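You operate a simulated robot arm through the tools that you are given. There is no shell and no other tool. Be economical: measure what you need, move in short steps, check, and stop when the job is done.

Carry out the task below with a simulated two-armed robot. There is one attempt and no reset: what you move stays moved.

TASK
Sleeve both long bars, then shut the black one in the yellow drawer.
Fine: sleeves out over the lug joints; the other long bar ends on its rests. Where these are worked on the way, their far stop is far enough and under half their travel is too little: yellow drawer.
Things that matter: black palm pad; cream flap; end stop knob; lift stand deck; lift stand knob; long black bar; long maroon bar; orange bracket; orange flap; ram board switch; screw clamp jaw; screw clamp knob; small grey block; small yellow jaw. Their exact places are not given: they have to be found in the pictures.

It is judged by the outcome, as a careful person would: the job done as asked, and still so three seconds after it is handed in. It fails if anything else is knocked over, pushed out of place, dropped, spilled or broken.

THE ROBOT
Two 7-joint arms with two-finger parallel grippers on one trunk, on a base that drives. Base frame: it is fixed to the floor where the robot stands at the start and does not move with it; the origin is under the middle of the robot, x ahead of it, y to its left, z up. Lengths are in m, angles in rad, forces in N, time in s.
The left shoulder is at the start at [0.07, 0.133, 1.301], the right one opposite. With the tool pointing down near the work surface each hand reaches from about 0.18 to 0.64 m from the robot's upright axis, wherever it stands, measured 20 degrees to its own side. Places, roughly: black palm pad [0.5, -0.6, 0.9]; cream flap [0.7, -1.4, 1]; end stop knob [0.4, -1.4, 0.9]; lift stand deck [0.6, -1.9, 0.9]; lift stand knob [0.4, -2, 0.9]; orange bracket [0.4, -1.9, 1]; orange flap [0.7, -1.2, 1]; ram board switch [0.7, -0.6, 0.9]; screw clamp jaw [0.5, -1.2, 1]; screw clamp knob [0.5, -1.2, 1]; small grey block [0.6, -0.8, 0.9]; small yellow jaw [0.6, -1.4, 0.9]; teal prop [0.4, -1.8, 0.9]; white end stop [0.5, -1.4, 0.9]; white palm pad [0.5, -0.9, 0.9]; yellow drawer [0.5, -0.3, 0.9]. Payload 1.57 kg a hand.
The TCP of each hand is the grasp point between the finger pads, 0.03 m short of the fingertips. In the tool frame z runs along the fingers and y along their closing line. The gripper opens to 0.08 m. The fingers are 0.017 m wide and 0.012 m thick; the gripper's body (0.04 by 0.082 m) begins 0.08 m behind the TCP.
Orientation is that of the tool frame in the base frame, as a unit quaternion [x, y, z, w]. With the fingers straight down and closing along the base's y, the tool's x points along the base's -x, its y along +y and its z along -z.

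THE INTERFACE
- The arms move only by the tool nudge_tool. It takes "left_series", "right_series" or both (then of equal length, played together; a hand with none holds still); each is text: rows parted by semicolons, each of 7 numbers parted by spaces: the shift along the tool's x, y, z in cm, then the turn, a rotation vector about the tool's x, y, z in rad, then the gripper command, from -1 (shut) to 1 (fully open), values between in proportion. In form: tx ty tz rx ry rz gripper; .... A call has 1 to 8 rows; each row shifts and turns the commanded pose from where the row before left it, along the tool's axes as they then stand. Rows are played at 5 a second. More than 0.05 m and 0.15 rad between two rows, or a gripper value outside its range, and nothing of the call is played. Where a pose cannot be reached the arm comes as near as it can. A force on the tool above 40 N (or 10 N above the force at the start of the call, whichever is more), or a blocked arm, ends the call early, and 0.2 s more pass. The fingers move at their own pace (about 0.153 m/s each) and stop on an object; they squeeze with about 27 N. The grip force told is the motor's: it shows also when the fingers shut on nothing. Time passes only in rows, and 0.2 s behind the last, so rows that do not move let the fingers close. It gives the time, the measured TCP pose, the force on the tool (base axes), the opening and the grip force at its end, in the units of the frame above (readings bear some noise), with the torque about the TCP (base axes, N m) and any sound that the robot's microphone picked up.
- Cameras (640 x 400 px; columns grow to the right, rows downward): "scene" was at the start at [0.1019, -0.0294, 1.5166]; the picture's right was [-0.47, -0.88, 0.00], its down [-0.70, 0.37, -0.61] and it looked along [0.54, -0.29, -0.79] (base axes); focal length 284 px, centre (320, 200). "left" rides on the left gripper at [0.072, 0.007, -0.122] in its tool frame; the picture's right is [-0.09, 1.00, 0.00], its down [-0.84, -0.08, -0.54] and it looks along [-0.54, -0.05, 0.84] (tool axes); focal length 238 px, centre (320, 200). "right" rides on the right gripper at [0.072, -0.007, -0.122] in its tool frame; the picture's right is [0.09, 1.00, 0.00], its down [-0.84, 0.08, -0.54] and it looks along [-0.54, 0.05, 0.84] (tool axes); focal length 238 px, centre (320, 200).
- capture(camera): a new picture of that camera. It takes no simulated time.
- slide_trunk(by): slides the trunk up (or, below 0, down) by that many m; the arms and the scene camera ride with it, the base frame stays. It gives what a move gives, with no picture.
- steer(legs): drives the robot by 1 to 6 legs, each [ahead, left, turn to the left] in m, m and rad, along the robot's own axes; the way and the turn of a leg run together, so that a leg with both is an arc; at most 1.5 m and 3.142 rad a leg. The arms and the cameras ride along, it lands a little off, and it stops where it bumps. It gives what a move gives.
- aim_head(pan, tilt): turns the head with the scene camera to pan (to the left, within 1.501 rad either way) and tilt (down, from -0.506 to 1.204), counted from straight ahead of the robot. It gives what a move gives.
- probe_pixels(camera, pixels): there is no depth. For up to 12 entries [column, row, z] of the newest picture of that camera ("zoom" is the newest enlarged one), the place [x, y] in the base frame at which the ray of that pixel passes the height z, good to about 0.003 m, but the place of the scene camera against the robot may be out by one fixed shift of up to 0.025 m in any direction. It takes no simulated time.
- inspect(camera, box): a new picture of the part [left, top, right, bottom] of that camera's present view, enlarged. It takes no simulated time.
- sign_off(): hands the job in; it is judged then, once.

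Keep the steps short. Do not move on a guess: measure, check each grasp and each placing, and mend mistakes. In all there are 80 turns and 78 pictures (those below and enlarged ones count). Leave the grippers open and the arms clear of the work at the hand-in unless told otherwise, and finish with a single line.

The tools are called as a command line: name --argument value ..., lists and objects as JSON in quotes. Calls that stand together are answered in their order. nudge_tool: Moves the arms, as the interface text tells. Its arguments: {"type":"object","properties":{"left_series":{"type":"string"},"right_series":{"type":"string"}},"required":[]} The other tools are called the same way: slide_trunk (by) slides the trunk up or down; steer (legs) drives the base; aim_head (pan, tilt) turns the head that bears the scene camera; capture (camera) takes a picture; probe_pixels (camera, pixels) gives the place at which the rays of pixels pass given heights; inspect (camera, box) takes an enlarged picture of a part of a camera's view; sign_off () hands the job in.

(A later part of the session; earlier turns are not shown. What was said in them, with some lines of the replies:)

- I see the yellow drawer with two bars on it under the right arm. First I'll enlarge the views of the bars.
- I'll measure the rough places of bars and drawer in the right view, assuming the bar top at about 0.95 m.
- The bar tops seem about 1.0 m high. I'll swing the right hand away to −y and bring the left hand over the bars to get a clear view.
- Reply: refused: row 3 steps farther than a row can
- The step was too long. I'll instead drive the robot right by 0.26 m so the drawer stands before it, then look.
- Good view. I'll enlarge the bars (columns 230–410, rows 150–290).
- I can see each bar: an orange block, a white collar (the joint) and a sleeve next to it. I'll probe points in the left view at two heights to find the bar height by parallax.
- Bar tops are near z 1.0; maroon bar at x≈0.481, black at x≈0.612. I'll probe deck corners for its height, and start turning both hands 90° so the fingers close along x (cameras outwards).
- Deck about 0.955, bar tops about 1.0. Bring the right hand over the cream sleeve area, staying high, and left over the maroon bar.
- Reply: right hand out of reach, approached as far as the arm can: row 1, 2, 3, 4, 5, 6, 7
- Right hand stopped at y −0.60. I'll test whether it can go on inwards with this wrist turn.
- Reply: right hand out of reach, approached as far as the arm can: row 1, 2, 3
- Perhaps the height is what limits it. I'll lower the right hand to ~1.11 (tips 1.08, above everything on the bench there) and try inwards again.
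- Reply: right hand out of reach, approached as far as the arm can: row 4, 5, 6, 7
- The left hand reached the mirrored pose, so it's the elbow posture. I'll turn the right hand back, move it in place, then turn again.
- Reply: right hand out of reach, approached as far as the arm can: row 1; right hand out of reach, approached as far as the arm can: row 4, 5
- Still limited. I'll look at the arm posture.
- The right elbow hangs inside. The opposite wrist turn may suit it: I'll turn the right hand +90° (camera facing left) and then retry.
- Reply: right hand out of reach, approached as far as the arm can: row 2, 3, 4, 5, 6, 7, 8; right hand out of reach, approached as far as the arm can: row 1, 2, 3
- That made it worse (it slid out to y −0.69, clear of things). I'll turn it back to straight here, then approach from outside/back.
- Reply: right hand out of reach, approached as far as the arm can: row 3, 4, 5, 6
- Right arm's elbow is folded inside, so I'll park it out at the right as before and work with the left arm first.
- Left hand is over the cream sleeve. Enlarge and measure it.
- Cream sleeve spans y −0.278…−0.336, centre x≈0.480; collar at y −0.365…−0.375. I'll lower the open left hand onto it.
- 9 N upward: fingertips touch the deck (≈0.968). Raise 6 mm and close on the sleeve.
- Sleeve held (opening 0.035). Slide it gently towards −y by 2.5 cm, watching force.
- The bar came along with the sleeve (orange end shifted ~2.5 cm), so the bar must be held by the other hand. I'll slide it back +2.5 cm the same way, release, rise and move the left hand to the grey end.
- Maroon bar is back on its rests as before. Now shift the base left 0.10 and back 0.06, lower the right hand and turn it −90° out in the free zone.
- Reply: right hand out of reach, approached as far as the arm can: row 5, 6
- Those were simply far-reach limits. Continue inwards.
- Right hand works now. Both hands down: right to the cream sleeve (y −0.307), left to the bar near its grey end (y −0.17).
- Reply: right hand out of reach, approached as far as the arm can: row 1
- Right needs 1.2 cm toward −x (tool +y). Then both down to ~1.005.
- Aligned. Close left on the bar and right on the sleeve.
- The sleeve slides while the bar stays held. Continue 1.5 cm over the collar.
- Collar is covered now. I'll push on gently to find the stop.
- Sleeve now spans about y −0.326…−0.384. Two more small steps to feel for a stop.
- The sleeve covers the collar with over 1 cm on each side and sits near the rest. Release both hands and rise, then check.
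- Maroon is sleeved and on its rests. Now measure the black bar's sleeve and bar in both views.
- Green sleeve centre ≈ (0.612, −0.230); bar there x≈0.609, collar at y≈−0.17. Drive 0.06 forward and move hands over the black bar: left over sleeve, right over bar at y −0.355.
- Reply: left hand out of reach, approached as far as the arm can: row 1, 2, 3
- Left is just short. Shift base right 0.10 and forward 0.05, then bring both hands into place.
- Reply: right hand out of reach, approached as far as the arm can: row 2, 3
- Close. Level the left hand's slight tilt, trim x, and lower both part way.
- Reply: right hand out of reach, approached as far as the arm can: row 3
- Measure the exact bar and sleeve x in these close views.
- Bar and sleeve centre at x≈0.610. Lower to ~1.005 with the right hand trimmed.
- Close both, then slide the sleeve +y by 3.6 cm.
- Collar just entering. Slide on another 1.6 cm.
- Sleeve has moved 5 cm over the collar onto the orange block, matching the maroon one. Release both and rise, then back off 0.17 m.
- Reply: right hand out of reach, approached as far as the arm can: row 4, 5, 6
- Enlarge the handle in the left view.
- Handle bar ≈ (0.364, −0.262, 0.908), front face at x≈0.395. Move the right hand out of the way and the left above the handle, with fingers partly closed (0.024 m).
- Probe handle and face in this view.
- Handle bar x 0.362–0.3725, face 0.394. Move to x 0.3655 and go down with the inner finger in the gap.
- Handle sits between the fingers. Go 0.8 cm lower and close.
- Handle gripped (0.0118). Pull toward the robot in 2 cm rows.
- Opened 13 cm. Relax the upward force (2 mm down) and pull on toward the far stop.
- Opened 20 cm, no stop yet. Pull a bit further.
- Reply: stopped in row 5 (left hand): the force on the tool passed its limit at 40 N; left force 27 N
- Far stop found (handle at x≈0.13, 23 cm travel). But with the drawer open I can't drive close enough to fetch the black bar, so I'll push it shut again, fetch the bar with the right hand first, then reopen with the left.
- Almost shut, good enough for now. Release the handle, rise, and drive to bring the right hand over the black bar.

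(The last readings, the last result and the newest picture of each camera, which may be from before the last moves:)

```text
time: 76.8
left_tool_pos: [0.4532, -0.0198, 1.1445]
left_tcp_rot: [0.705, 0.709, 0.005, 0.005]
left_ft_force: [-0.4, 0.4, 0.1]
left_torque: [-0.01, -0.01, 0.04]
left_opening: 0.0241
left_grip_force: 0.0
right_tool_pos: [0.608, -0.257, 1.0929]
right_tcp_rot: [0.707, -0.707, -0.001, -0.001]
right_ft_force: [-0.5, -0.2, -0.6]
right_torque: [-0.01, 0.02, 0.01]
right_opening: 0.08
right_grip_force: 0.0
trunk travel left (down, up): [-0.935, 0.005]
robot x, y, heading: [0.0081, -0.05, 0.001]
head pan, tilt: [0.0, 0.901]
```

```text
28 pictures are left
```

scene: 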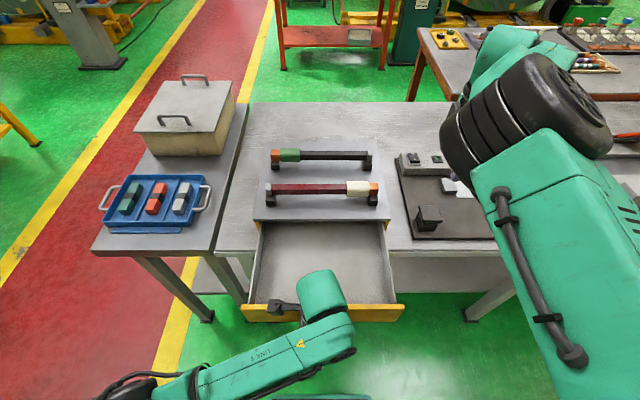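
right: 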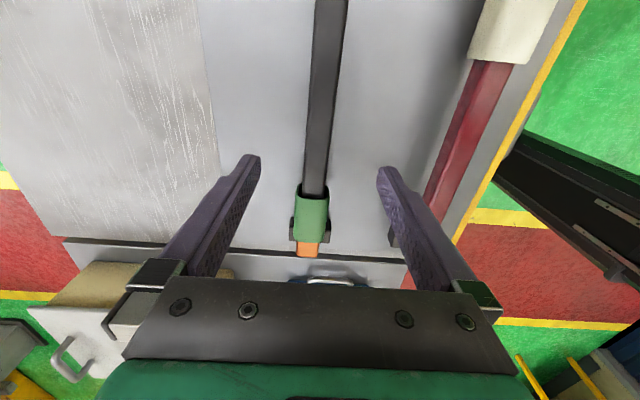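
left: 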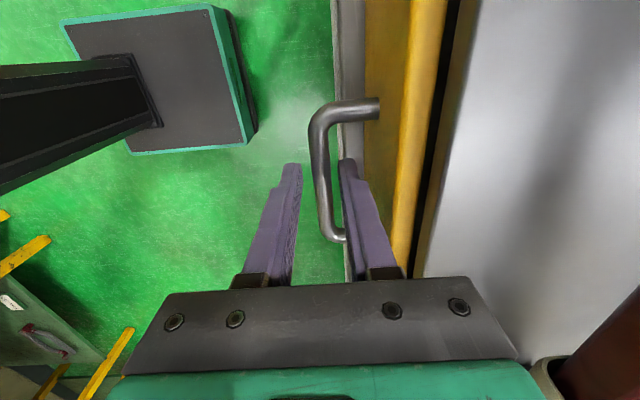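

Aligned on the bar (sleeve further toward the orange end). Lower and grip.

nudge_tool --right_series "0 -0.2 3 0 0 0 1;0 0 3 0 0 0 1;0 0 2.7 0 0 0 1;0 0 0 0 0 0 1;0 0 0 0 0 0 0;0 0 0 0 0 0 -0.9;0 0 0 0 0 0 -0.9;0 0 0 0 0 0 -0.9"

nudge_tool --right_series "0 0 -1 0 0 0 -0.9;0 0 -1.5 0 0 0 -0.9;0 0 0 0 0 0 -0.9"

capture --camera "right"

capture --camera "scene"

```text
time: 78.6
left_tool_pos: [0.4525, -0.02, 1.1441]
left_tcp_rot: [0.705, 0.709, 0.006, 0.004]
left_ft_force: [-0.3, -0.4, -0.2]
left_torque: [0.01, 0.02, 0.01]
left_opening: 0.024
left_grip_force: 0.0
right_tool_pos: [0.6101, -0.2559, 1.0074]
right_tcp_rot: [-0.707, 0.708, 0.0, 0.001]
right_ft_force: [-0.1, 1.0, 0.0]
right_torque: [-0.3, 0.02, -0.09]
right_opening: 0.0217
right_grip_force: 27.4
trunk travel left (down, up): [-0.935, 0.005]
robot x, y, heading: [0.0106, -0.0536, -0.003]
head pan, tilt: [0.0, 0.901]
```

```text
time: 79.4
left_tool_pos: [0.4531, -0.02, 1.1447]
left_tcp_rot: [0.705, 0.709, 0.006, 0.005]
left_ft_force: [0.3, 0.4, -0.7]
left_torque: [0.01, 0.01, -0.01]
left_opening: 0.0238
left_grip_force: 0.0
right_tool_pos: [0.6101, -0.2562, 1.0337]
right_tcp_rot: [-0.706, 0.708, 0.001, 0.0]
right_ft_force: [-1.5, 3.0, 3.9]
right_torque: [-0.45, 0.08, -0.05]
right_opening: 0.0217
right_grip_force: 26.8
trunk travel left (down, up): [-0.935, 0.005]
robot x, y, heading: [0.0092, -0.0497, 0.001]
head pan, tilt: [0.0, 0.901]
```

```text
27 pictures are left
```

right: 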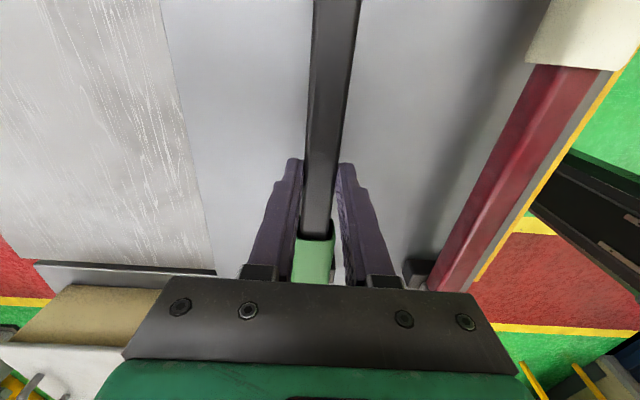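

```text
26 pictures are left
```

scene: 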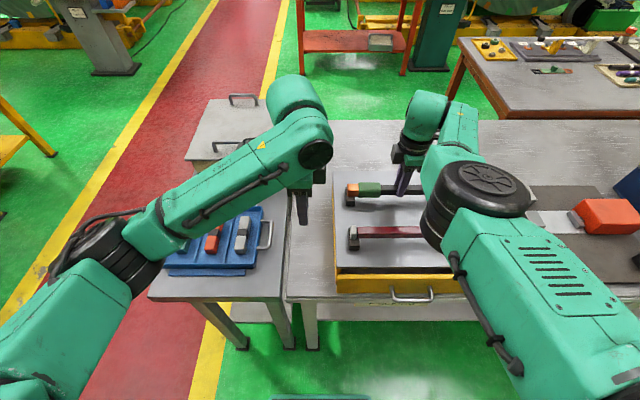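

Lifted. Torque suggests the sleeved end is heavier; check that it is level.

inspect --camera "scene" --box '[325, 150, 465, 260]'

nudge_tool --right_series "0 0 0 0 0 0 -0.9;0 0 0 0 0 0 -0.9;0 0 0 0 0 0 -0.9"

inspect --camera "left" --box '[320, 0, 640, 220]'

```text
3.64 times, centred on (395, 205) of scene
```

zoom: 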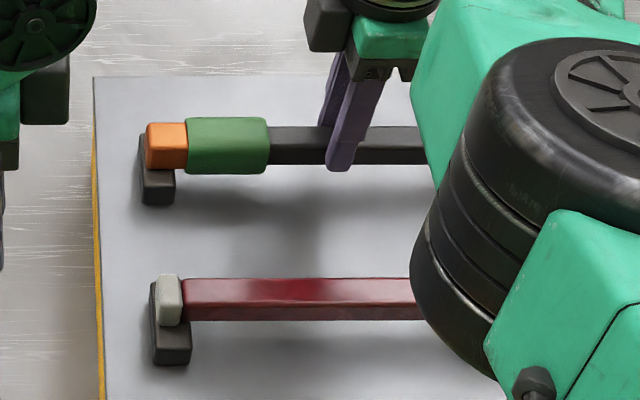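

```text
time: 80.2
left_tool_pos: [0.4527, -0.0199, 1.1443]
left_tcp_rot: [0.705, 0.709, 0.005, 0.006]
left_ft_force: [-0.2, 0.1, 0.1]
left_torque: [-0.02, 0.01, 0.01]
left_opening: 0.0243
left_grip_force: 0.1
right_tool_pos: [0.6106, -0.2561, 1.0319]
right_tcp_rot: [-0.707, 0.707, 0.0, 0.002]
right_ft_force: [1.8, 1.4, 7.3]
right_torque: [0.55, 0.0, 0.08]
right_opening: 0.0217
right_grip_force: 26.5
trunk travel left (down, up): [-0.935, 0.005]
robot x, y, heading: [0.0089, -0.0524, -0.002]
head pan, tilt: [0.0, 0.901]
```

```text
1.82 times, centred on (480, 110) of left
```

zoom: 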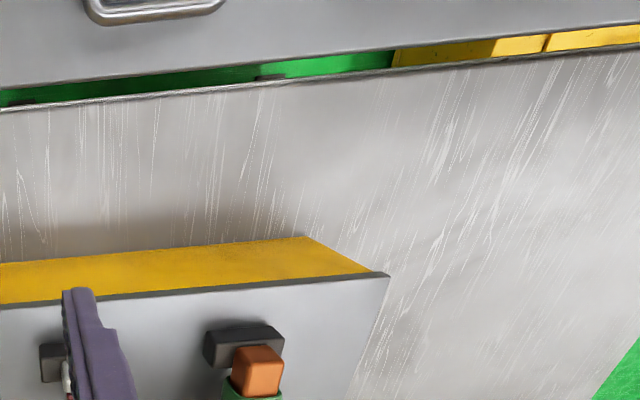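

Unclear whether the orange end left its rest. Lift 4 cm more and look again.

nudge_tool --right_series "0 0 -1.5 0 0 0 -0.9;0 0 -1.5 0 0 0 -0.9;0 0 -1 0 0 0 -0.9;0 0 0 0 0 0 -0.9;0 0 0 0 0 0 -0.9"

inspect --camera "scene" --box '[325, 130, 465, 240]'

```text
time: 81.4
left_tool_pos: [0.4537, -0.0222, 1.1442]
left_tcp_rot: [0.704, 0.71, 0.005, 0.006]
left_ft_force: [0.2, 0.3, 0.3]
left_torque: [0.01, 0.01, -0.02]
left_opening: 0.024
left_grip_force: 0.1
right_tool_pos: [0.6113, -0.2564, 1.0729]
right_tcp_rot: [-0.706, 0.708, 0.001, -0.001]
right_ft_force: [0.1, -0.1, -3.5]
right_torque: [0.02, 0.0, 0.03]
right_opening: 0.0217
right_grip_force: 26.9
trunk travel left (down, up): [-0.935, 0.005]
robot x, y, heading: [0.0117, -0.0504, 0.001]
head pan, tilt: [0.0, 0.901]
```

```text
3.64 times, centred on (395, 185) of scene
```

zoom: 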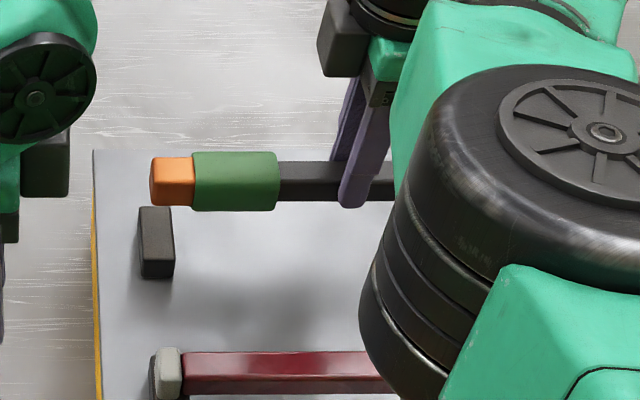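

Bar is free and level (3.5 N). Raise a bit more, drive back to the drawer pose, and shift the right hand outward.

nudge_tool --right_series "0 0 -3 0 0 0 -0.9;0 0 -2 0 0 0 -0.9;0 0 0 0 0 0 -0.9"

steer --legs '[[-0.13, 0, 0], [0, -0.21, 0]]'

nudge_tool --right_series "3 0 0 0 0 0 -0.9;3 0 0 0 0 0 -0.9;3 0 0 0 0 0 -0.9;0 0 0 0 0 0 -0.9" --left_series "-3 3 0 0 0 0 -0.4;0 1 4 0 0 0 -0.4;0 0 4 0 0 0 -0.4;0 0 0 0 0 0 -0.4"

capture --camera "left"

capture --camera "scene"

```text
time: 82.2
left_tool_pos: [0.4543, -0.0202, 1.1453]
left_tcp_rot: [0.705, 0.709, 0.006, 0.004]
left_ft_force: [0.4, 0.0, -0.6]
left_torque: [0.0, 0.01, -0.02]
left_opening: 0.0239
left_grip_force: 0.1
right_tool_pos: [0.6127, -0.2562, 1.1219]
right_tcp_rot: [-0.707, 0.708, 0.001, 0.0]
right_ft_force: [-0.8, 0.9, -3.9]
right_torque: [0.02, -0.03, -0.07]
right_opening: 0.0217
right_grip_force: 26.8
trunk travel left (down, up): [-0.935, 0.005]
robot x, y, heading: [0.0072, -0.0474, 0.0]
head pan, tilt: [0.0, 0.901]
```

```text
time: 84.7
left_tool_pos: [0.3239, -0.2236, 1.1434]
left_tcp_rot: [0.705, 0.709, 0.004, 0.007]
left_ft_force: [-0.6, 0.3, 0.1]
left_torque: [-0.01, 0.03, -0.01]
left_opening: 0.0241
left_grip_force: 0.0
right_tool_pos: [0.4836, -0.4596, 1.1212]
right_tcp_rot: [-0.706, 0.708, 0.0, -0.001]
right_ft_force: [-0.3, 0.1, -4.4]
right_torque: [-0.03, 0.0, 0.01]
right_opening: 0.0218
right_grip_force: 27.2
trunk travel left (down, up): [-0.935, 0.005]
robot x, y, heading: [-0.1193, -0.2624, 0.002]
head pan, tilt: [0.0, 0.901]
```

```text
time: 85.7
left_tool_pos: [0.3655, -0.2584, 1.0646]
left_tcp_rot: [0.705, 0.709, 0.005, 0.005]
left_ft_force: [0.2, 0.3, 0.1]
left_torque: [-0.01, 0.0, 0.0]
left_opening: 0.0239
left_grip_force: 0.2
right_tool_pos: [0.4812, -0.5549, 1.1211]
right_tcp_rot: [-0.707, 0.707, 0.002, 0.001]
right_ft_force: [-0.5, 0.0, -3.9]
right_torque: [0.02, -0.01, 0.0]
right_opening: 0.0218
right_grip_force: 26.9
trunk travel left (down, up): [-0.935, 0.005]
robot x, y, heading: [-0.1208, -0.2567, -0.003]
head pan, tilt: [0.0, 0.901]
```

```text
22 pictures are left
```

left: 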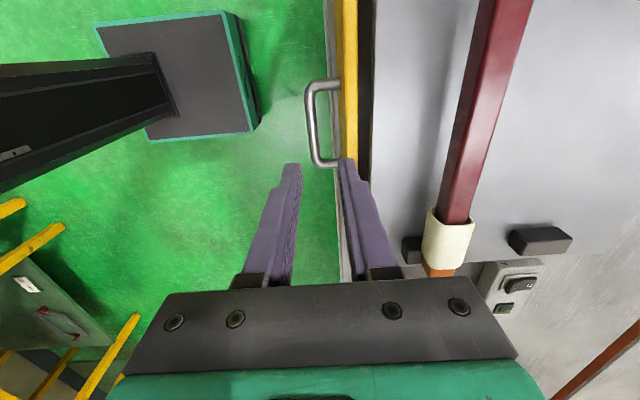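

```text
21 pictures are left
```

scene: 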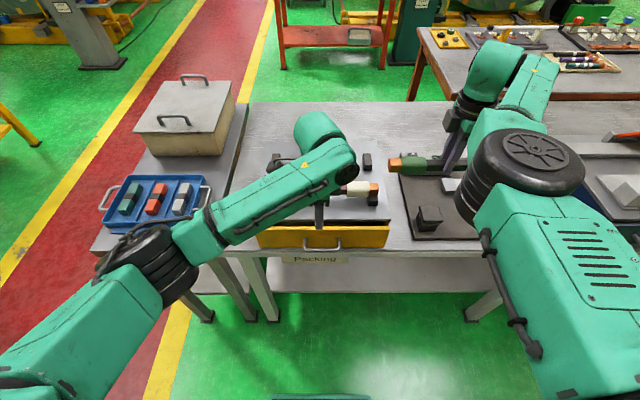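

Probe the handle and face in the new left view (drawer is slightly ajar).

probe_pixels --camera "left" --pixels '[[307, 125, 0.91], [317, 125, 0.91], [340, 125, 0.95], [322, 84, 0.91], [325, 162, 0.91]]'

```text
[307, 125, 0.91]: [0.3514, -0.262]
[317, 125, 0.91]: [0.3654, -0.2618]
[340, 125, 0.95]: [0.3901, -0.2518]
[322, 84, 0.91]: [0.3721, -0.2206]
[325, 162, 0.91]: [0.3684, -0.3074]
```

Handle bar centre x≈0.3585. Move to x 0.3575, lower, and grip.

nudge_tool --left_series "-0.3 -0.8 0 0.014 0 0.006 -0.4;0 0 3 0 0 0 -0.4;0 0 3 0 0 0 -0.4;0 0 3 0 0 0 -0.4;0 0 3 0 0 0 -0.4;0 0 2 0 0 0 -0.4;0 0 0 0 0 0 -1;0 0 0 0 0 0 -1"

nudge_tool --left_series "0 0 0 0 0 0 -1;0 -2 0 0 0 0 -1;0 -2 0 0 0 0 -1;0 -2 0 0 0 0 -1;0 -2 0 0 0 0 -1;0 -2 0 0 0 0 -1;0 -2 0 0 0 0 -1;0 0 0 0 0 0 -1"

```text
time: 87.5
left_tool_pos: [0.3578, -0.2617, 0.9243]
left_tcp_rot: [0.707, 0.707, 0.0, 0.001]
left_ft_force: [1.3, 0.2, 5.9]
left_torque: [0.39, -0.03, 0.48]
left_opening: 0.0117
left_grip_force: 29.0
right_tool_pos: [0.4811, -0.5532, 1.1205]
right_tcp_rot: [-0.707, 0.708, 0.001, 0.0]
right_ft_force: [-0.7, 0.1, -3.8]
right_torque: [0.04, -0.03, 0.01]
right_opening: 0.0216
right_grip_force: 27.1
trunk travel left (down, up): [-0.935, 0.005]
robot x, y, heading: [-0.1237, -0.2582, -0.002]
head pan, tilt: [0.0, 0.901]
```

```text
time: 89.3
left_tool_pos: [0.2366, -0.2615, 0.9238]
left_tcp_rot: [0.707, 0.707, 0.0, 0.0]
left_ft_force: [-1.0, 0.7, 7.6]
left_torque: [-0.14, 0.02, 0.53]
left_opening: 0.0116
left_grip_force: 29.0
right_tool_pos: [0.481, -0.553, 1.1214]
right_tcp_rot: [-0.707, 0.708, 0.001, 0.001]
right_ft_force: [0.6, -0.3, -3.5]
right_torque: [0.0, 0.04, 0.0]
right_opening: 0.0218
right_grip_force: 26.9
trunk travel left (down, up): [-0.935, 0.005]
robot x, y, heading: [-0.1199, -0.2585, 0.003]
head pan, tilt: [0.0, 0.901]
```

Continue pulling to near the far stop (handle x≈0.133), then release and rise.

nudge_tool --left_series "0 -2 0 0 0 0 -1;0 -2 0 0 0 0 -1;0 -2 0 0 0 0 -1;0 -2 0 0 0 0 -1;0 -1 0 0 0 0 -1;0 -1 0 0 0 0 -1;0 0 0 0 0 0 -1"

nudge_tool --left_series "0 0 0 0 0 0 -0.4;0 0 0 0 0 0 -0.4;0 0 -4 0 0 0 -0.4;0 0 -4 0 0 0 -0.4;0 0 -4 0 0 0 -0.4;3 0 -3 0 0 0 -0.4;4 0 0 0 0 0 -0.4;4 0 0 0 0 0 -0.4"

capture --camera "scene"

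```text
time: 90.9
left_tool_pos: [0.1362, -0.2611, 0.9251]
left_tcp_rot: [0.707, 0.707, 0.0, 0.001]
left_ft_force: [0.4, -0.5, 13.8]
left_torque: [-0.24, -0.06, 0.5]
left_opening: 0.0116
left_grip_force: 29.1
right_tool_pos: [0.4801, -0.5527, 1.1213]
right_tcp_rot: [-0.706, 0.708, 0.002, 0.001]
right_ft_force: [1.0, -0.7, -2.6]
right_torque: [0.07, 0.01, 0.02]
right_opening: 0.022
right_grip_force: 27.3
trunk travel left (down, up): [-0.935, 0.005]
robot x, y, heading: [-0.1197, -0.2589, 0.001]
head pan, tilt: [0.0, 0.901]
```

```text
time: 92.7
left_tool_pos: [0.165, -0.1609, 1.0526]
left_tcp_rot: [0.707, 0.707, -0.001, 0.001]
left_ft_force: [0.5, -1.0, 0.5]
left_torque: [-0.02, -0.04, -0.01]
left_opening: 0.0239
left_grip_force: 0.1
left hand out of reach, approached as far as the arm can: row 7, 8
right_tool_pos: [0.4824, -0.5528, 1.1202]
right_tcp_rot: [-0.706, 0.708, 0.001, 0.001]
right_ft_force: [-0.8, 0.2, -4.1]
right_torque: [0.01, -0.02, 0.01]
right_opening: 0.0217
right_grip_force: 26.9
trunk travel left (down, up): [-0.935, 0.005]
robot x, y, heading: [-0.1221, -0.2581, -0.005]
head pan, tilt: [0.0, 0.901]
```

```text
20 pictures are left
```

scene: 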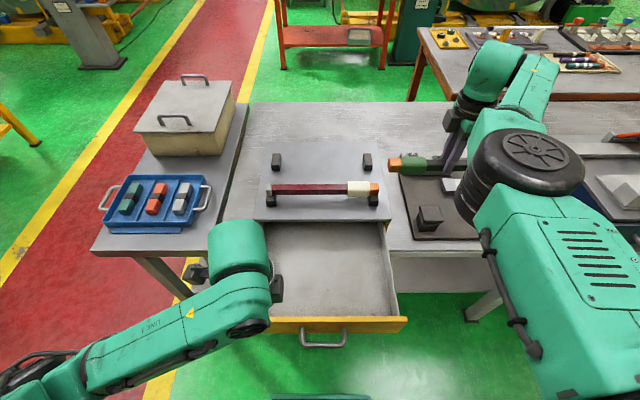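

Drawer is open. Back off 0.13 and shift left 0.25 so the right hand, carrying the bar at z 1.12, comes over the drawer.

steer --legs '[[-0.13, 0, 0], [0, 0.25, 0]]'

aim_head --pan -0.45 --tilt 0.85

capture --camera "scene"

capture --camera "right"

```text
time: 95.4
left_tool_pos: [0.0364, 0.0846, 1.0521]
left_tcp_rot: [0.708, 0.706, 0.0, -0.002]
left_ft_force: [-0.2, -0.2, 0.5]
left_torque: [0.04, -0.03, 0.01]
left_opening: 0.0241
left_grip_force: 0.1
right_tool_pos: [0.352, -0.3065, 1.1195]
right_tcp_rot: [-0.705, 0.709, 0.002, 0.001]
right_ft_force: [0.2, -0.1, -3.1]
right_torque: [0.0, -0.01, 0.02]
right_opening: 0.0217
right_grip_force: 27.0
trunk travel left (down, up): [-0.935, 0.005]
robot x, y, heading: [-0.2449, -0.0087, -0.004]
head pan, tilt: [0.0, 0.901]
```

```text
time: 96.3
left_tool_pos: [0.0373, 0.0891, 1.0521]
left_tcp_rot: [0.708, 0.706, 0.0, 0.0]
left_ft_force: [-0.1, -0.6, 0.0]
left_torque: [-0.05, 0.03, 0.02]
left_opening: 0.024
left_grip_force: 0.1
right_tool_pos: [0.3517, -0.3032, 1.1201]
right_tcp_rot: [-0.705, 0.709, 0.001, 0.0]
right_ft_force: [0.3, 0.3, -3.6]
right_torque: [-0.01, -0.02, 0.01]
right_opening: 0.0217
right_grip_force: 27.1
trunk travel left (down, up): [-0.935, 0.005]
robot x, y, heading: [-0.2471, -0.0112, -0.007]
head pan, tilt: [-0.45, 0.85]
```

```text
19 pictures are left
```

scene: 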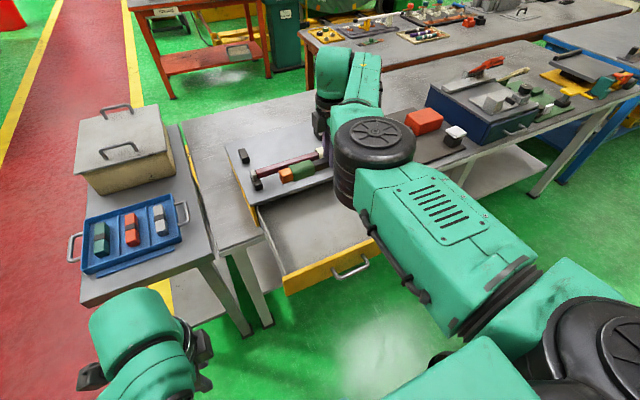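

```text
18 pictures are left
```

right: 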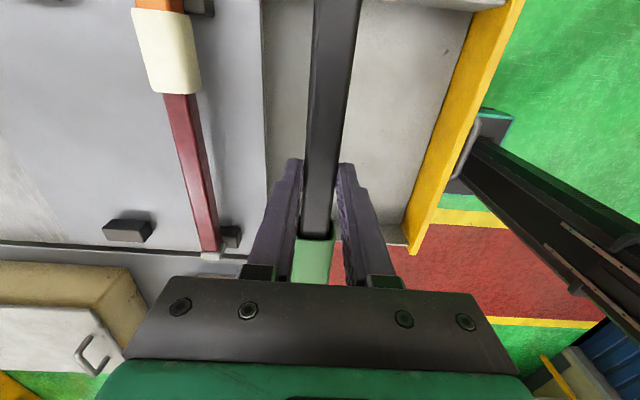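

Measure the drawer's rim in the right view.

probe_pixels --camera "right" --pixels '[[440, 5, 0.95], [470, 6, 0.95], [395, 238, 0.95], [400, 226, 0.95], [455, 60, 0.95], [410, 210, 0.95], [265, 60, 0.968], [268, 170, 0.968], [400, 226, 0.9], [440, 5, 0.9]]'

probe_pixels --camera "scene" --pixels '[[284, 272, 0.95], [371, 238, 0.95], [262, 220, 0.95], [290, 265, 0.89]]'

inspect --camera "scene" --box '[220, 140, 400, 300]'

```text
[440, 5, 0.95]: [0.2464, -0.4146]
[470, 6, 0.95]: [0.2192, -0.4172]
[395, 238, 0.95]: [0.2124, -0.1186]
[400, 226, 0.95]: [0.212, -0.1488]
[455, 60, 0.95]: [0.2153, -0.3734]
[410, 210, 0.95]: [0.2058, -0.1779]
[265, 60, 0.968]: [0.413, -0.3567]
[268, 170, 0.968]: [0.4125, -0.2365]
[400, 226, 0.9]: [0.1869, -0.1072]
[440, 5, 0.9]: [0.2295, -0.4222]
```

```text
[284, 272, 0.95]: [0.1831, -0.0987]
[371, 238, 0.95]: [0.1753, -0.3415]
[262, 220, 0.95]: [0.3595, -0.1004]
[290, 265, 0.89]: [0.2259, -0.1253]
```

```text
2.50 times, centred on (310, 220) of scene
```

zoom: 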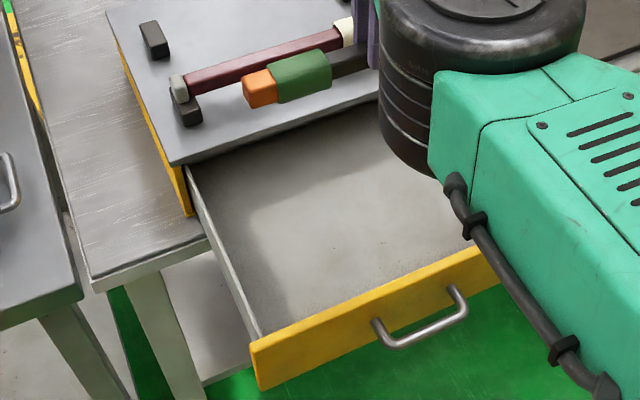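

Interior spans about y −0.107…−0.415; the bar is ~0.29 long, so centring matters. Move over the drawer and lower to just above the rim, then check both ends.

nudge_tool --right_series "-3 2.5 0 0 0 0 -0.9;-2 2.5 0 0 0 0 -0.9;0 0 3 0 0 0 -0.9;0 0 3 0 0 0 -0.9;0 0 2.5 0 0 0 -0.9;0 0 0 0 0 0 -0.9"

inspect --camera "scene" --box '[220, 140, 400, 300]'

capture --camera "right"

```text
time: 97.7
left_tool_pos: [0.0361, 0.0868, 1.0526]
left_tcp_rot: [0.709, 0.705, 0.0, -0.001]
left_ft_force: [0.3, 0.1, -0.3]
left_torque: [0.02, 0.0, 0.0]
left_opening: 0.0239
left_grip_force: 0.0
right_tool_pos: [0.3018, -0.2545, 1.0355]
right_tcp_rot: [-0.706, 0.708, 0.002, 0.001]
right_ft_force: [0.6, -0.5, -3.0]
right_torque: [0.02, -0.02, 0.01]
right_opening: 0.0219
right_grip_force: 27.0
trunk travel left (down, up): [-0.935, 0.005]
robot x, y, heading: [-0.2466, -0.0091, -0.007]
head pan, tilt: [-0.45, 0.85]
```

```text
2.50 times, centred on (310, 220) of scene
```

zoom: 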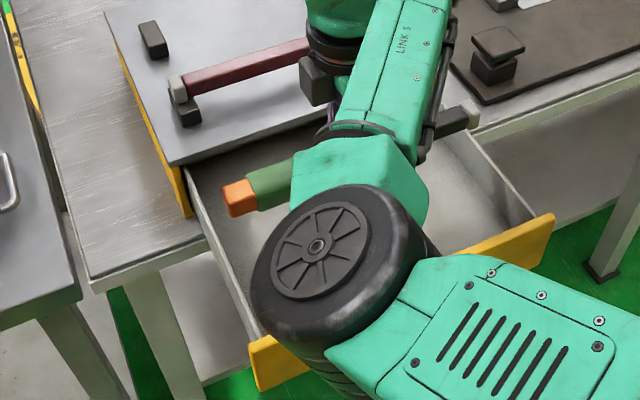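

```text
15 pictures are left
```

right: 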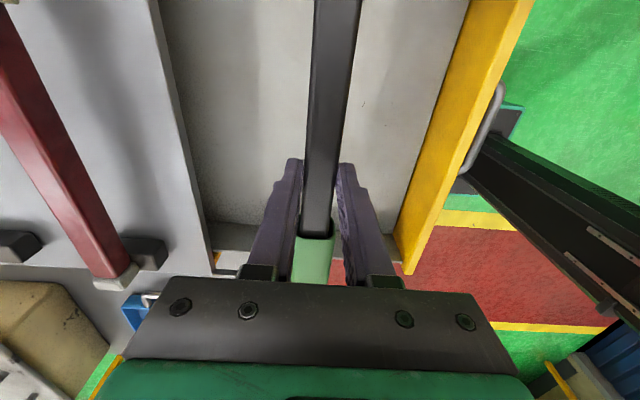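

Probe both bar ends and rim edges from the scene view.

probe_pixels --camera "scene" --pixels '[[270.8, 214.8, 1.03], [274, 226.8, 1.005], [381, 178, 1.03], [384, 189, 1.005], [268, 228, 0.95], [274, 240, 0.95], [285, 270, 0.95], [383, 203, 0.95], [402, 226, 0.95], [376, 194, 0.95], [290, 265, 0.95]]'

inspect --camera "scene" --box '[340, 160, 420, 250]'

inspect --camera "scene" --box '[245, 190, 325, 290]'

```text
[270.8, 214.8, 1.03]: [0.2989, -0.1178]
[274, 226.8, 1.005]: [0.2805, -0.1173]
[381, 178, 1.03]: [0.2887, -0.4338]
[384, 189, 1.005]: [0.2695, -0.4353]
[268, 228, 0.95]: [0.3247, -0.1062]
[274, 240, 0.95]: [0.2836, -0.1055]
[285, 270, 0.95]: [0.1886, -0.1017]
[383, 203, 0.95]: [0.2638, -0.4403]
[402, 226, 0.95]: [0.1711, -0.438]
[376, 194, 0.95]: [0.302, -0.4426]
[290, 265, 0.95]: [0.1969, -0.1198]
```

```text
4.44 times, centred on (380, 205) of scene
```

zoom: 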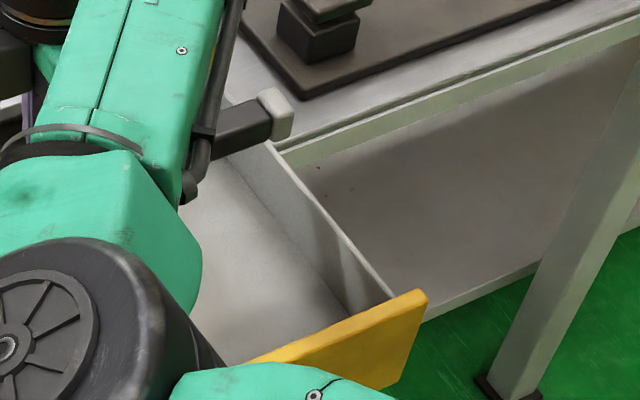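

```text
4.00 times, centred on (285, 240) of scene
```

zoom: 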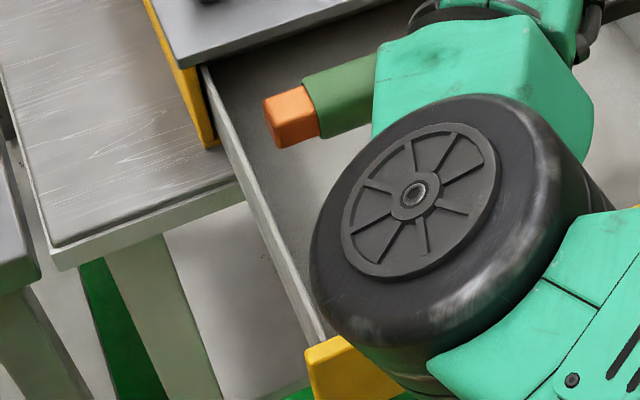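

Refine with better-read pixels: cap end at (372–374, 181–190) and right rim line (368,193)–(395,227).

probe_pixels --camera "scene" --pixels '[[372.1, 181, 1.03], [373.5, 191, 1.005], [373.9, 186, 1.018], [368.3, 193, 0.95], [380, 208, 0.95], [395, 227.5, 0.95], [269.7, 235, 0.95], [258, 207.5, 0.95], [286, 273.5, 0.95]]'

```text
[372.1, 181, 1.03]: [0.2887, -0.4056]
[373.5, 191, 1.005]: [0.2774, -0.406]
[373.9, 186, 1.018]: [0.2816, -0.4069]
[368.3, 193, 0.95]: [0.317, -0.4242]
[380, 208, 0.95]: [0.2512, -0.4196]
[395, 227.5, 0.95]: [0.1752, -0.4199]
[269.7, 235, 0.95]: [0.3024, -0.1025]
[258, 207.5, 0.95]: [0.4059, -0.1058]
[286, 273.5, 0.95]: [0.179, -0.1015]
```

The bar (−0.1175…−0.406) is well centred in the drawer (−0.1025…−0.421). Before lowering, check how high the right elbow is over the drawer front.

probe_pixels --camera "scene" --pixels '[[307.5, 238.8, 1.0], [307.5, 238.8, 1.1], [307.5, 238.8, 1.2], [284, 255, 1.0], [284, 255, 1.1]]'

nudge_tool --right_series "0 0 1.5 0 0 0 -0.9;0 0 1.5 0 0 0 -0.9;0 0 0 0 0 0 -0.9"

capture --camera "scene"

```text
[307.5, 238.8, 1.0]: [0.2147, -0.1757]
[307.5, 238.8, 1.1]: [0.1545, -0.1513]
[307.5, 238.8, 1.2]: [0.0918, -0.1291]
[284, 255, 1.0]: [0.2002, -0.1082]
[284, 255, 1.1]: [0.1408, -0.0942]
```

```text
time: 98.5
left_tool_pos: [0.0366, 0.0892, 1.0526]
left_tcp_rot: [0.709, 0.706, -0.001, 0.0]
left_ft_force: [0.1, -0.8, -1.3]
left_torque: [-0.02, 0.01, -0.01]
left_opening: 0.0238
left_grip_force: 0.0
right_tool_pos: [0.3022, -0.2532, 1.0056]
right_tcp_rot: [-0.705, 0.709, 0.001, 0.0]
right_ft_force: [-0.2, -0.4, -4.0]
right_torque: [0.0, 0.0, -0.01]
right_opening: 0.0217
right_grip_force: 26.6
trunk travel left (down, up): [-0.935, 0.005]
robot x, y, heading: [-0.2509, -0.0072, -0.006]
head pan, tilt: [-0.45, 0.85]
```

```text
12 pictures are left
```

scene: 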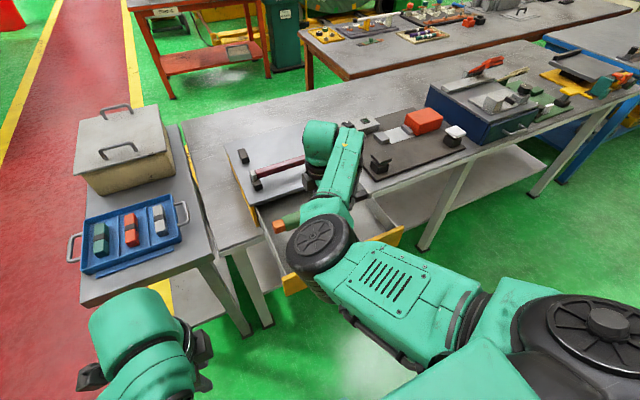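

Elbow estimated around z 1.15, bottom well above the drawer front (0.955). Lower further in small steps, watching force.

nudge_tool --right_series "0 0 1.5 0 0 0 -0.9;0 0 1.5 0 0 0 -0.9;0 0 1.5 0 0 0 -0.9;0 0 0 0 0 0 -0.9"

capture --camera "right"

inspect --camera "scene" --box '[220, 140, 420, 320]'

```text
time: 99.5
left_tool_pos: [0.0355, 0.0882, 1.0519]
left_tcp_rot: [0.708, 0.706, 0.0, 0.0]
left_ft_force: [0.0, -0.1, 0.5]
left_torque: [0.02, -0.01, 0.0]
left_opening: 0.0242
left_grip_force: 0.0
right_tool_pos: [0.3016, -0.2533, 0.9614]
right_tcp_rot: [-0.705, 0.709, 0.001, -0.001]
right_ft_force: [0.2, 0.4, -3.7]
right_torque: [0.01, -0.02, -0.03]
right_opening: 0.0217
right_grip_force: 26.3
trunk travel left (down, up): [-0.935, 0.005]
robot x, y, heading: [-0.2515, -0.0094, -0.009]
head pan, tilt: [-0.45, 0.85]
```

```text
11 pictures are left
```

right: 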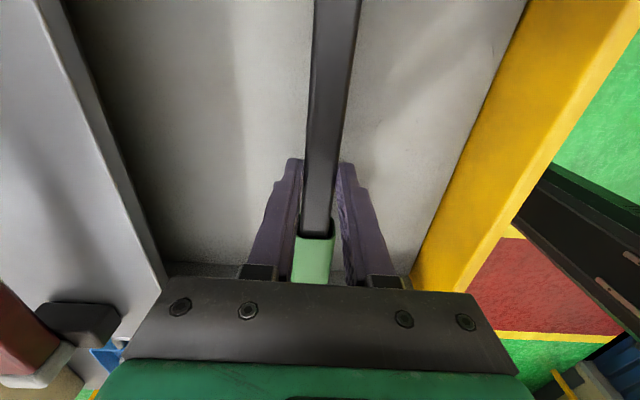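

```text
2.22 times, centred on (320, 230) of scene
```

zoom: 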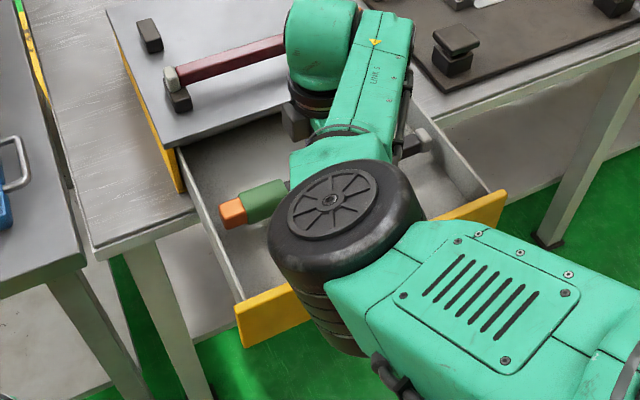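

Clear on all sides. Lower in smaller steps until contact.

nudge_tool --right_series "0 0 1 0 0 0 -0.9;0 0 1 0 0 0 -0.9;0 0 0.7 0 0 0 -0.9;0 0 0 0 0 0 -0.9"

```text
time: 100.5
left_tool_pos: [0.0338, 0.089, 1.0547]
left_tcp_rot: [0.708, 0.706, 0.001, 0.0]
left_ft_force: [-0.1, -0.4, -0.4]
left_torque: [-0.01, -0.03, -0.02]
left_opening: 0.0236
left_grip_force: 0.0
right_tool_pos: [0.3, -0.2532, 0.9368]
right_tcp_rot: [-0.705, 0.709, -0.002, 0.001]
right_ft_force: [0.4, -1.9, 17.7]
right_torque: [0.5, 0.06, -0.09]
right_opening: 0.0221
right_grip_force: 26.4
trunk travel left (down, up): [-0.935, 0.005]
robot x, y, heading: [-0.2483, -0.0083, 0.0]
head pan, tilt: [-0.45, 0.85]
```

Contact with the drawer floor (17.7 N). Open, then rise straight up and look.

nudge_tool --right_series "0 0 -0.3 0 0 0 -0.9;0 0 0 0 0 0 -0.2;0 0 0 0 0 0 0.4;0 0 0 0 0 0 0.6;0 0 -3 0 0 0 0.6;0 0 -4 0 0 0 0.6;0 0 -5 0 0 0 0.6;0 0 -5 0 0 0 0.6"

capture --camera "right"

```text
time: 102.3
left_tool_pos: [0.0358, 0.0892, 1.0528]
left_tcp_rot: [0.708, 0.706, 0.0, 0.0]
left_ft_force: [0.4, 0.0, 0.1]
left_torque: [0.0, 0.01, 0.01]
left_opening: 0.0238
left_grip_force: 0.1
right_tool_pos: [0.3007, -0.2521, 1.1069]
right_tcp_rot: [-0.706, 0.709, 0.001, 0.0]
right_ft_force: [0.4, -1.0, 0.0]
right_torque: [0.0, 0.02, 0.0]
right_opening: 0.0643
right_grip_force: 0.0
trunk travel left (down, up): [-0.935, 0.005]
robot x, y, heading: [-0.2477, -0.0078, -0.008]
head pan, tilt: [-0.45, 0.85]
```

```text
9 pictures are left
```

right: 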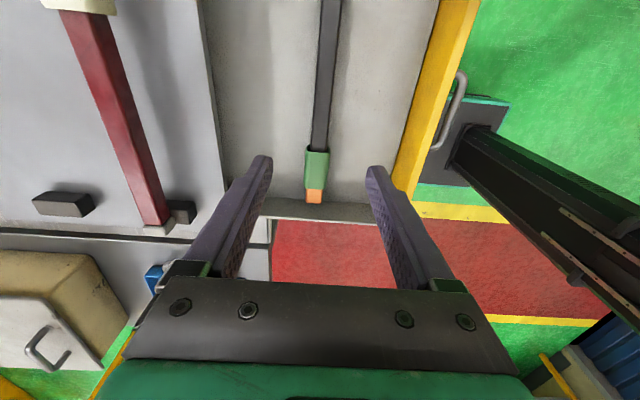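

The bar lies flat inside. Drive back to the drawer pose and bring the left hand above the handle (last at x≈0.136, y −0.261).

steer --legs '[[0, -0.25, 0], [0.127, 0, 0]]'

nudge_tool --left_series "-4 -1 0 0 0 0 -0.4;-4 -1 0 0 0 0 -0.4;-2 -1 0 0 0 0 -0.4;0 0 0 0 0 0 -0.4"

capture --camera "left"

```text
time: 105.0
left_tool_pos: [0.1606, -0.1621, 1.0536]
left_tcp_rot: [0.709, 0.706, 0.001, 0.0]
left_ft_force: [0.9, -0.2, 0.4]
left_torque: [0.01, -0.02, -0.01]
left_opening: 0.0241
left_grip_force: 0.1
right_tool_pos: [0.426, -0.5056, 1.1077]
right_tcp_rot: [-0.706, 0.708, 0.001, 0.002]
right_ft_force: [0.2, 0.3, 0.1]
right_torque: [-0.01, -0.03, -0.04]
right_opening: 0.0639
right_grip_force: 0.1
trunk travel left (down, up): [-0.935, 0.005]
robot x, y, heading: [-0.1208, -0.2595, -0.003]
head pan, tilt: [-0.45, 0.85]
```

```text
time: 106.0
left_tool_pos: [0.1323, -0.2616, 1.0527]
left_tcp_rot: [0.708, 0.707, 0.0, 0.001]
left_ft_force: [1.0, 0.3, -0.1]
left_torque: [-0.01, -0.02, -0.02]
left_opening: 0.0238
left_grip_force: 0.0
right_tool_pos: [0.4288, -0.5039, 1.1062]
right_tcp_rot: [-0.706, 0.708, 0.0, 0.001]
right_ft_force: [-0.3, -0.2, 0.5]
right_torque: [0.02, -0.02, 0.0]
right_opening: 0.064
right_grip_force: 0.1
trunk travel left (down, up): [-0.935, 0.005]
robot x, y, heading: [-0.1202, -0.2593, 0.0]
head pan, tilt: [-0.45, 0.85]
```

```text
8 pictures are left
```

left: 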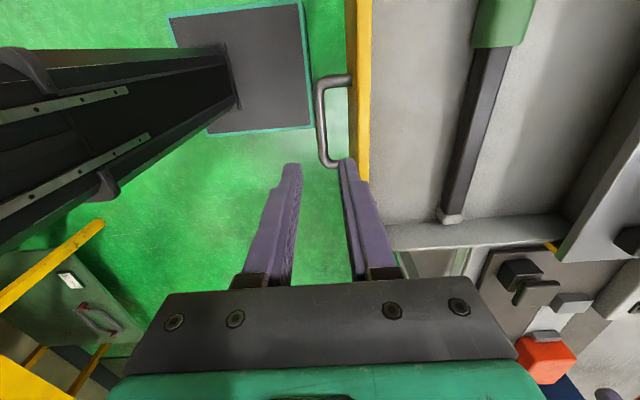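

probe_pixels --camera "left" --pixels '[[316, 125, 0.91], [327, 125, 0.91], [352, 125, 0.95]]'

```text
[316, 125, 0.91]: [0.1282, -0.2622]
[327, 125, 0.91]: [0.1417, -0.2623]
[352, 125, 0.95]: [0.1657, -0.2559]
```

Handle bar centre x≈0.135. Trim +2 mm, lower and grip, then push closed.

nudge_tool --left_series "0 0.2 0 0 0 0 -0.4;0 0 3 0 0 0 -0.4;0 0 3 0 0 0 -0.4;0 0 3 0 0 0 -0.4;0 0 3 0 0 0 -0.4;0 0 0.8 0 0 0 -0.4;0 0 0 0 0 0 -1;0 0 0 0 0 0 -1"

nudge_tool --left_series "0 0 0 0 0 0 -1;0 2.5 0 0 0 0 -1;0 2.5 0 0 0 0 -1;0 2.5 0 0 0 0 -1;0 2.5 0 0 0 0 -1;0 2.5 0 0 0 0 -1;0 2.5 0 0 0 0 -1;0 0 0 0 0 0 -1"

```text
time: 107.8
left_tool_pos: [0.1332, -0.2625, 0.9234]
left_tcp_rot: [0.708, 0.706, 0.0, 0.0]
left_ft_force: [-0.1, 0.1, 1.0]
left_torque: [-0.04, 0.02, 0.55]
left_opening: 0.0117
left_grip_force: 28.5
right_tool_pos: [0.4284, -0.5023, 1.107]
right_tcp_rot: [-0.706, 0.709, 0.001, 0.001]
right_ft_force: [0.4, 0.4, 1.0]
right_torque: [0.02, 0.03, 0.0]
right_opening: 0.0639
right_grip_force: 0.1
trunk travel left (down, up): [-0.935, 0.005]
robot x, y, heading: [-0.1214, -0.2567, -0.002]
head pan, tilt: [-0.45, 0.85]
```

```text
time: 109.6
left_tool_pos: [0.2846, -0.2624, 0.9247]
left_tcp_rot: [0.708, 0.706, 0.0, 0.0]
left_ft_force: [1.2, -1.6, 1.8]
left_torque: [0.16, 0.01, 0.54]
left_opening: 0.0118
left_grip_force: 29.0
right_tool_pos: [0.4286, -0.5035, 1.1077]
right_tcp_rot: [-0.706, 0.708, 0.0, 0.0]
right_ft_force: [0.5, 0.6, -0.4]
right_torque: [-0.02, 0.01, 0.02]
right_opening: 0.0639
right_grip_force: 0.1
trunk travel left (down, up): [-0.935, 0.005]
robot x, y, heading: [-0.1235, -0.2581, -0.005]
head pan, tilt: [-0.45, 0.85]
```

Moving freely. Continue to the shut stop.

nudge_tool --left_series "0 2 0 0 0 0 -1;0 2 0 0 0 0 -1;0 2 0 0 0 0 -1;0 1 0 0 0 0 -1;0 0.6 0 0 0 0 -1;0 0.5 0 0 0 0 -1;0 0.5 0 0 0 0 -1;0 0 0 0 0 0 -1"

```text
time: 111.4
left_tool_pos: [0.3677, -0.2624, 0.9243]
left_tcp_rot: [0.708, 0.706, -0.001, -0.001]
left_ft_force: [-9.4, 1.3, -4.6]
left_torque: [-0.02, 0.16, 0.5]
left_opening: 0.0117
left_grip_force: 29.3
right_tool_pos: [0.4269, -0.504, 1.1082]
right_tcp_rot: [-0.706, 0.709, 0.001, 0.001]
right_ft_force: [-0.1, -0.2, -0.1]
right_torque: [0.0, 0.02, -0.04]
right_opening: 0.0641
right_grip_force: 0.0
trunk travel left (down, up): [-0.935, 0.005]
robot x, y, heading: [-0.1191, -0.2574, -0.005]
head pan, tilt: [-0.45, 0.85]
```

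9 N reaction at x 0.368 — the shut stop (handle first measured 0.367). A last 4 mm press, then release, rise and look.

nudge_tool --left_series "0 0.4 0 0 0 0 -1;0 0 0 0 0 0 -1;0 -0.3 0 0 0 0 -0.4;0 0 0 0 0 0 -0.4;0 0 -4 0 0 0 -0.4;0 0 -4 0 0 0 -0.4;0 0 -5 0 0 0 -0.4;0 0 -5 0 0 0 -0.4"

nudge_tool --left_series "0 -5 0 0 0 0 1;3 -3 0 0 0 0 1;5 0 0 0 0 0 1;5 0 0 0 0 0 1;0 0 0 0 0 0 1" --right_series "4 0 -1 0 0 0 1;4 0 -1 0 0 0 1;4 0 0 0 0 0 1;0 0 0 0 0 0 1;0 0 0 0 0 0 1"

aim_head --pan 0.0 --tilt 0.9

capture --camera "scene"

```text
time: 113.2
left_tool_pos: [0.3716, -0.2612, 1.1061]
left_tcp_rot: [0.708, 0.706, 0.001, 0.0]
left_ft_force: [0.6, 0.4, 0.3]
left_torque: [-0.03, -0.04, -0.04]
left_opening: 0.0238
left_grip_force: 0.0
right_tool_pos: [0.4289, -0.5039, 1.107]
right_tcp_rot: [-0.706, 0.709, 0.0, 0.001]
right_ft_force: [0.6, -0.1, 0.1]
right_torque: [0.03, 0.01, -0.01]
right_opening: 0.064
right_grip_force: 0.0
trunk travel left (down, up): [-0.935, 0.005]
robot x, y, heading: [-0.1228, -0.2577, -0.002]
head pan, tilt: [-0.45, 0.85]
```

```text
time: 114.4
left_tool_pos: [0.2912, -0.1313, 1.1076]
left_tcp_rot: [0.708, 0.706, 0.001, 0.0]
left_ft_force: [0.3, 0.2, 0.2]
left_torque: [0.04, 0.03, -0.03]
left_opening: 0.0799
left_grip_force: 0.1
right_tool_pos: [0.4283, -0.6236, 1.1263]
right_tcp_rot: [-0.706, 0.709, 0.001, 0.001]
right_ft_force: [-1.3, 0.5, 0.4]
right_torque: [0.01, 0.01, 0.01]
right_opening: 0.0801
right_grip_force: 0.1
trunk travel left (down, up): [-0.935, 0.005]
robot x, y, heading: [-0.1226, -0.2574, -0.006]
head pan, tilt: [-0.45, 0.85]
```

```text
time: 115.3
left_tool_pos: [0.2915, -0.1333, 1.107]
left_tcp_rot: [0.707, 0.707, 0.001, 0.0]
left_ft_force: [-0.4, 0.7, 0.5]
left_torque: [-0.01, 0.02, 0.01]
left_opening: 0.0802
left_grip_force: 0.1
right_tool_pos: [0.4276, -0.6238, 1.1259]
right_tcp_rot: [-0.706, 0.708, 0.0, 0.0]
right_ft_force: [0.2, -1.0, 0.4]
right_torque: [-0.01, 0.02, 0.01]
right_opening: 0.0799
right_grip_force: 0.1
trunk travel left (down, up): [-0.935, 0.005]
robot x, y, heading: [-0.1239, -0.2595, -0.001]
head pan, tilt: [0.0, 0.901]
```

```text
7 pictures are left
```

scene: 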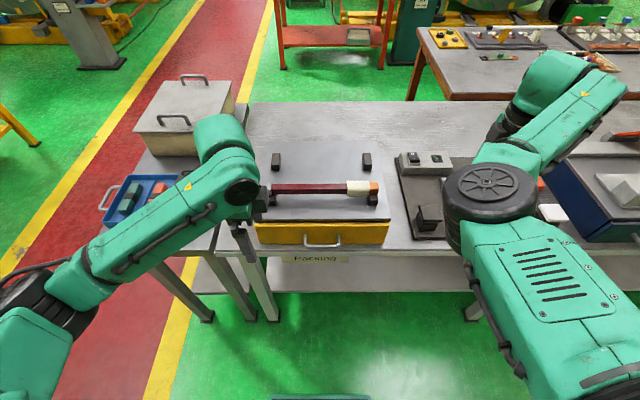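

inspect --camera "scene" --box '[240, 140, 400, 260]'

capture --camera "left"

```text
3.33 times, centred on (320, 200) of scene
```

zoom: 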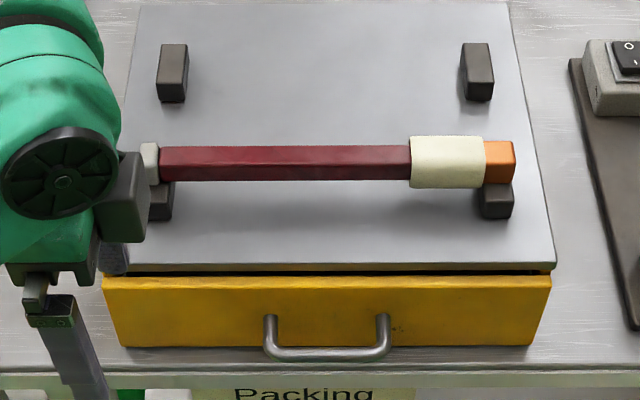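

```text
5 pictures are left
```

left: 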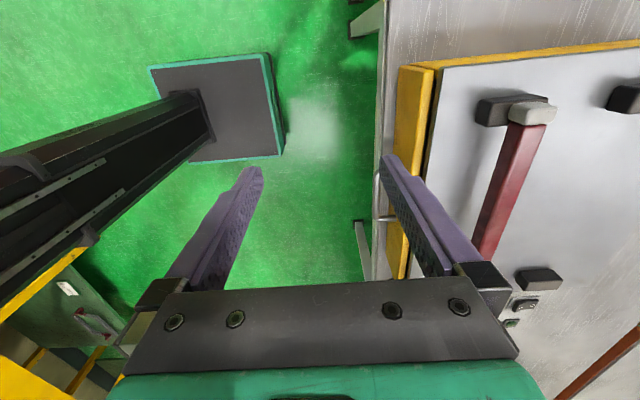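

Drawer is shut as at the start, the maroon bar sits on its rests with the sleeve over its joint, and the grippers are open. Drive back a little to be clear, then hand in.

steer --legs '[[-0.2, 0, 0]]'

capture --camera "scene"

```text
time: 116.9
left_tool_pos: [0.0939, -0.1323, 1.1055]
left_tcp_rot: [0.708, 0.707, -0.001, -0.001]
left_ft_force: [0.4, -0.5, -0.5]
left_torque: [-0.02, 0.04, 0.02]
left_opening: 0.08
left_grip_force: 0.1
right_tool_pos: [0.2313, -0.6224, 1.1246]
right_tcp_rot: [-0.706, 0.708, 0.001, -0.001]
right_ft_force: [-0.3, 0.4, 0.0]
right_torque: [-0.02, 0.04, 0.03]
right_opening: 0.0799
right_grip_force: 0.0
trunk travel left (down, up): [-0.935, 0.005]
robot x, y, heading: [-0.3228, -0.2547, -0.007]
head pan, tilt: [0.0, 0.901]
```

```text
4 pictures are left
```

scene: 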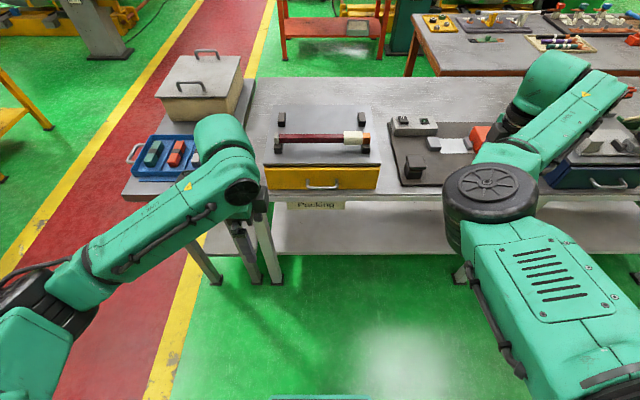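

All clear; handing in.

sign_off

```text
The job is handed in.
```

Both long bars are sleeved over their lug joints; the black one is shut in the yellow drawer and the maroon one is on its rests.
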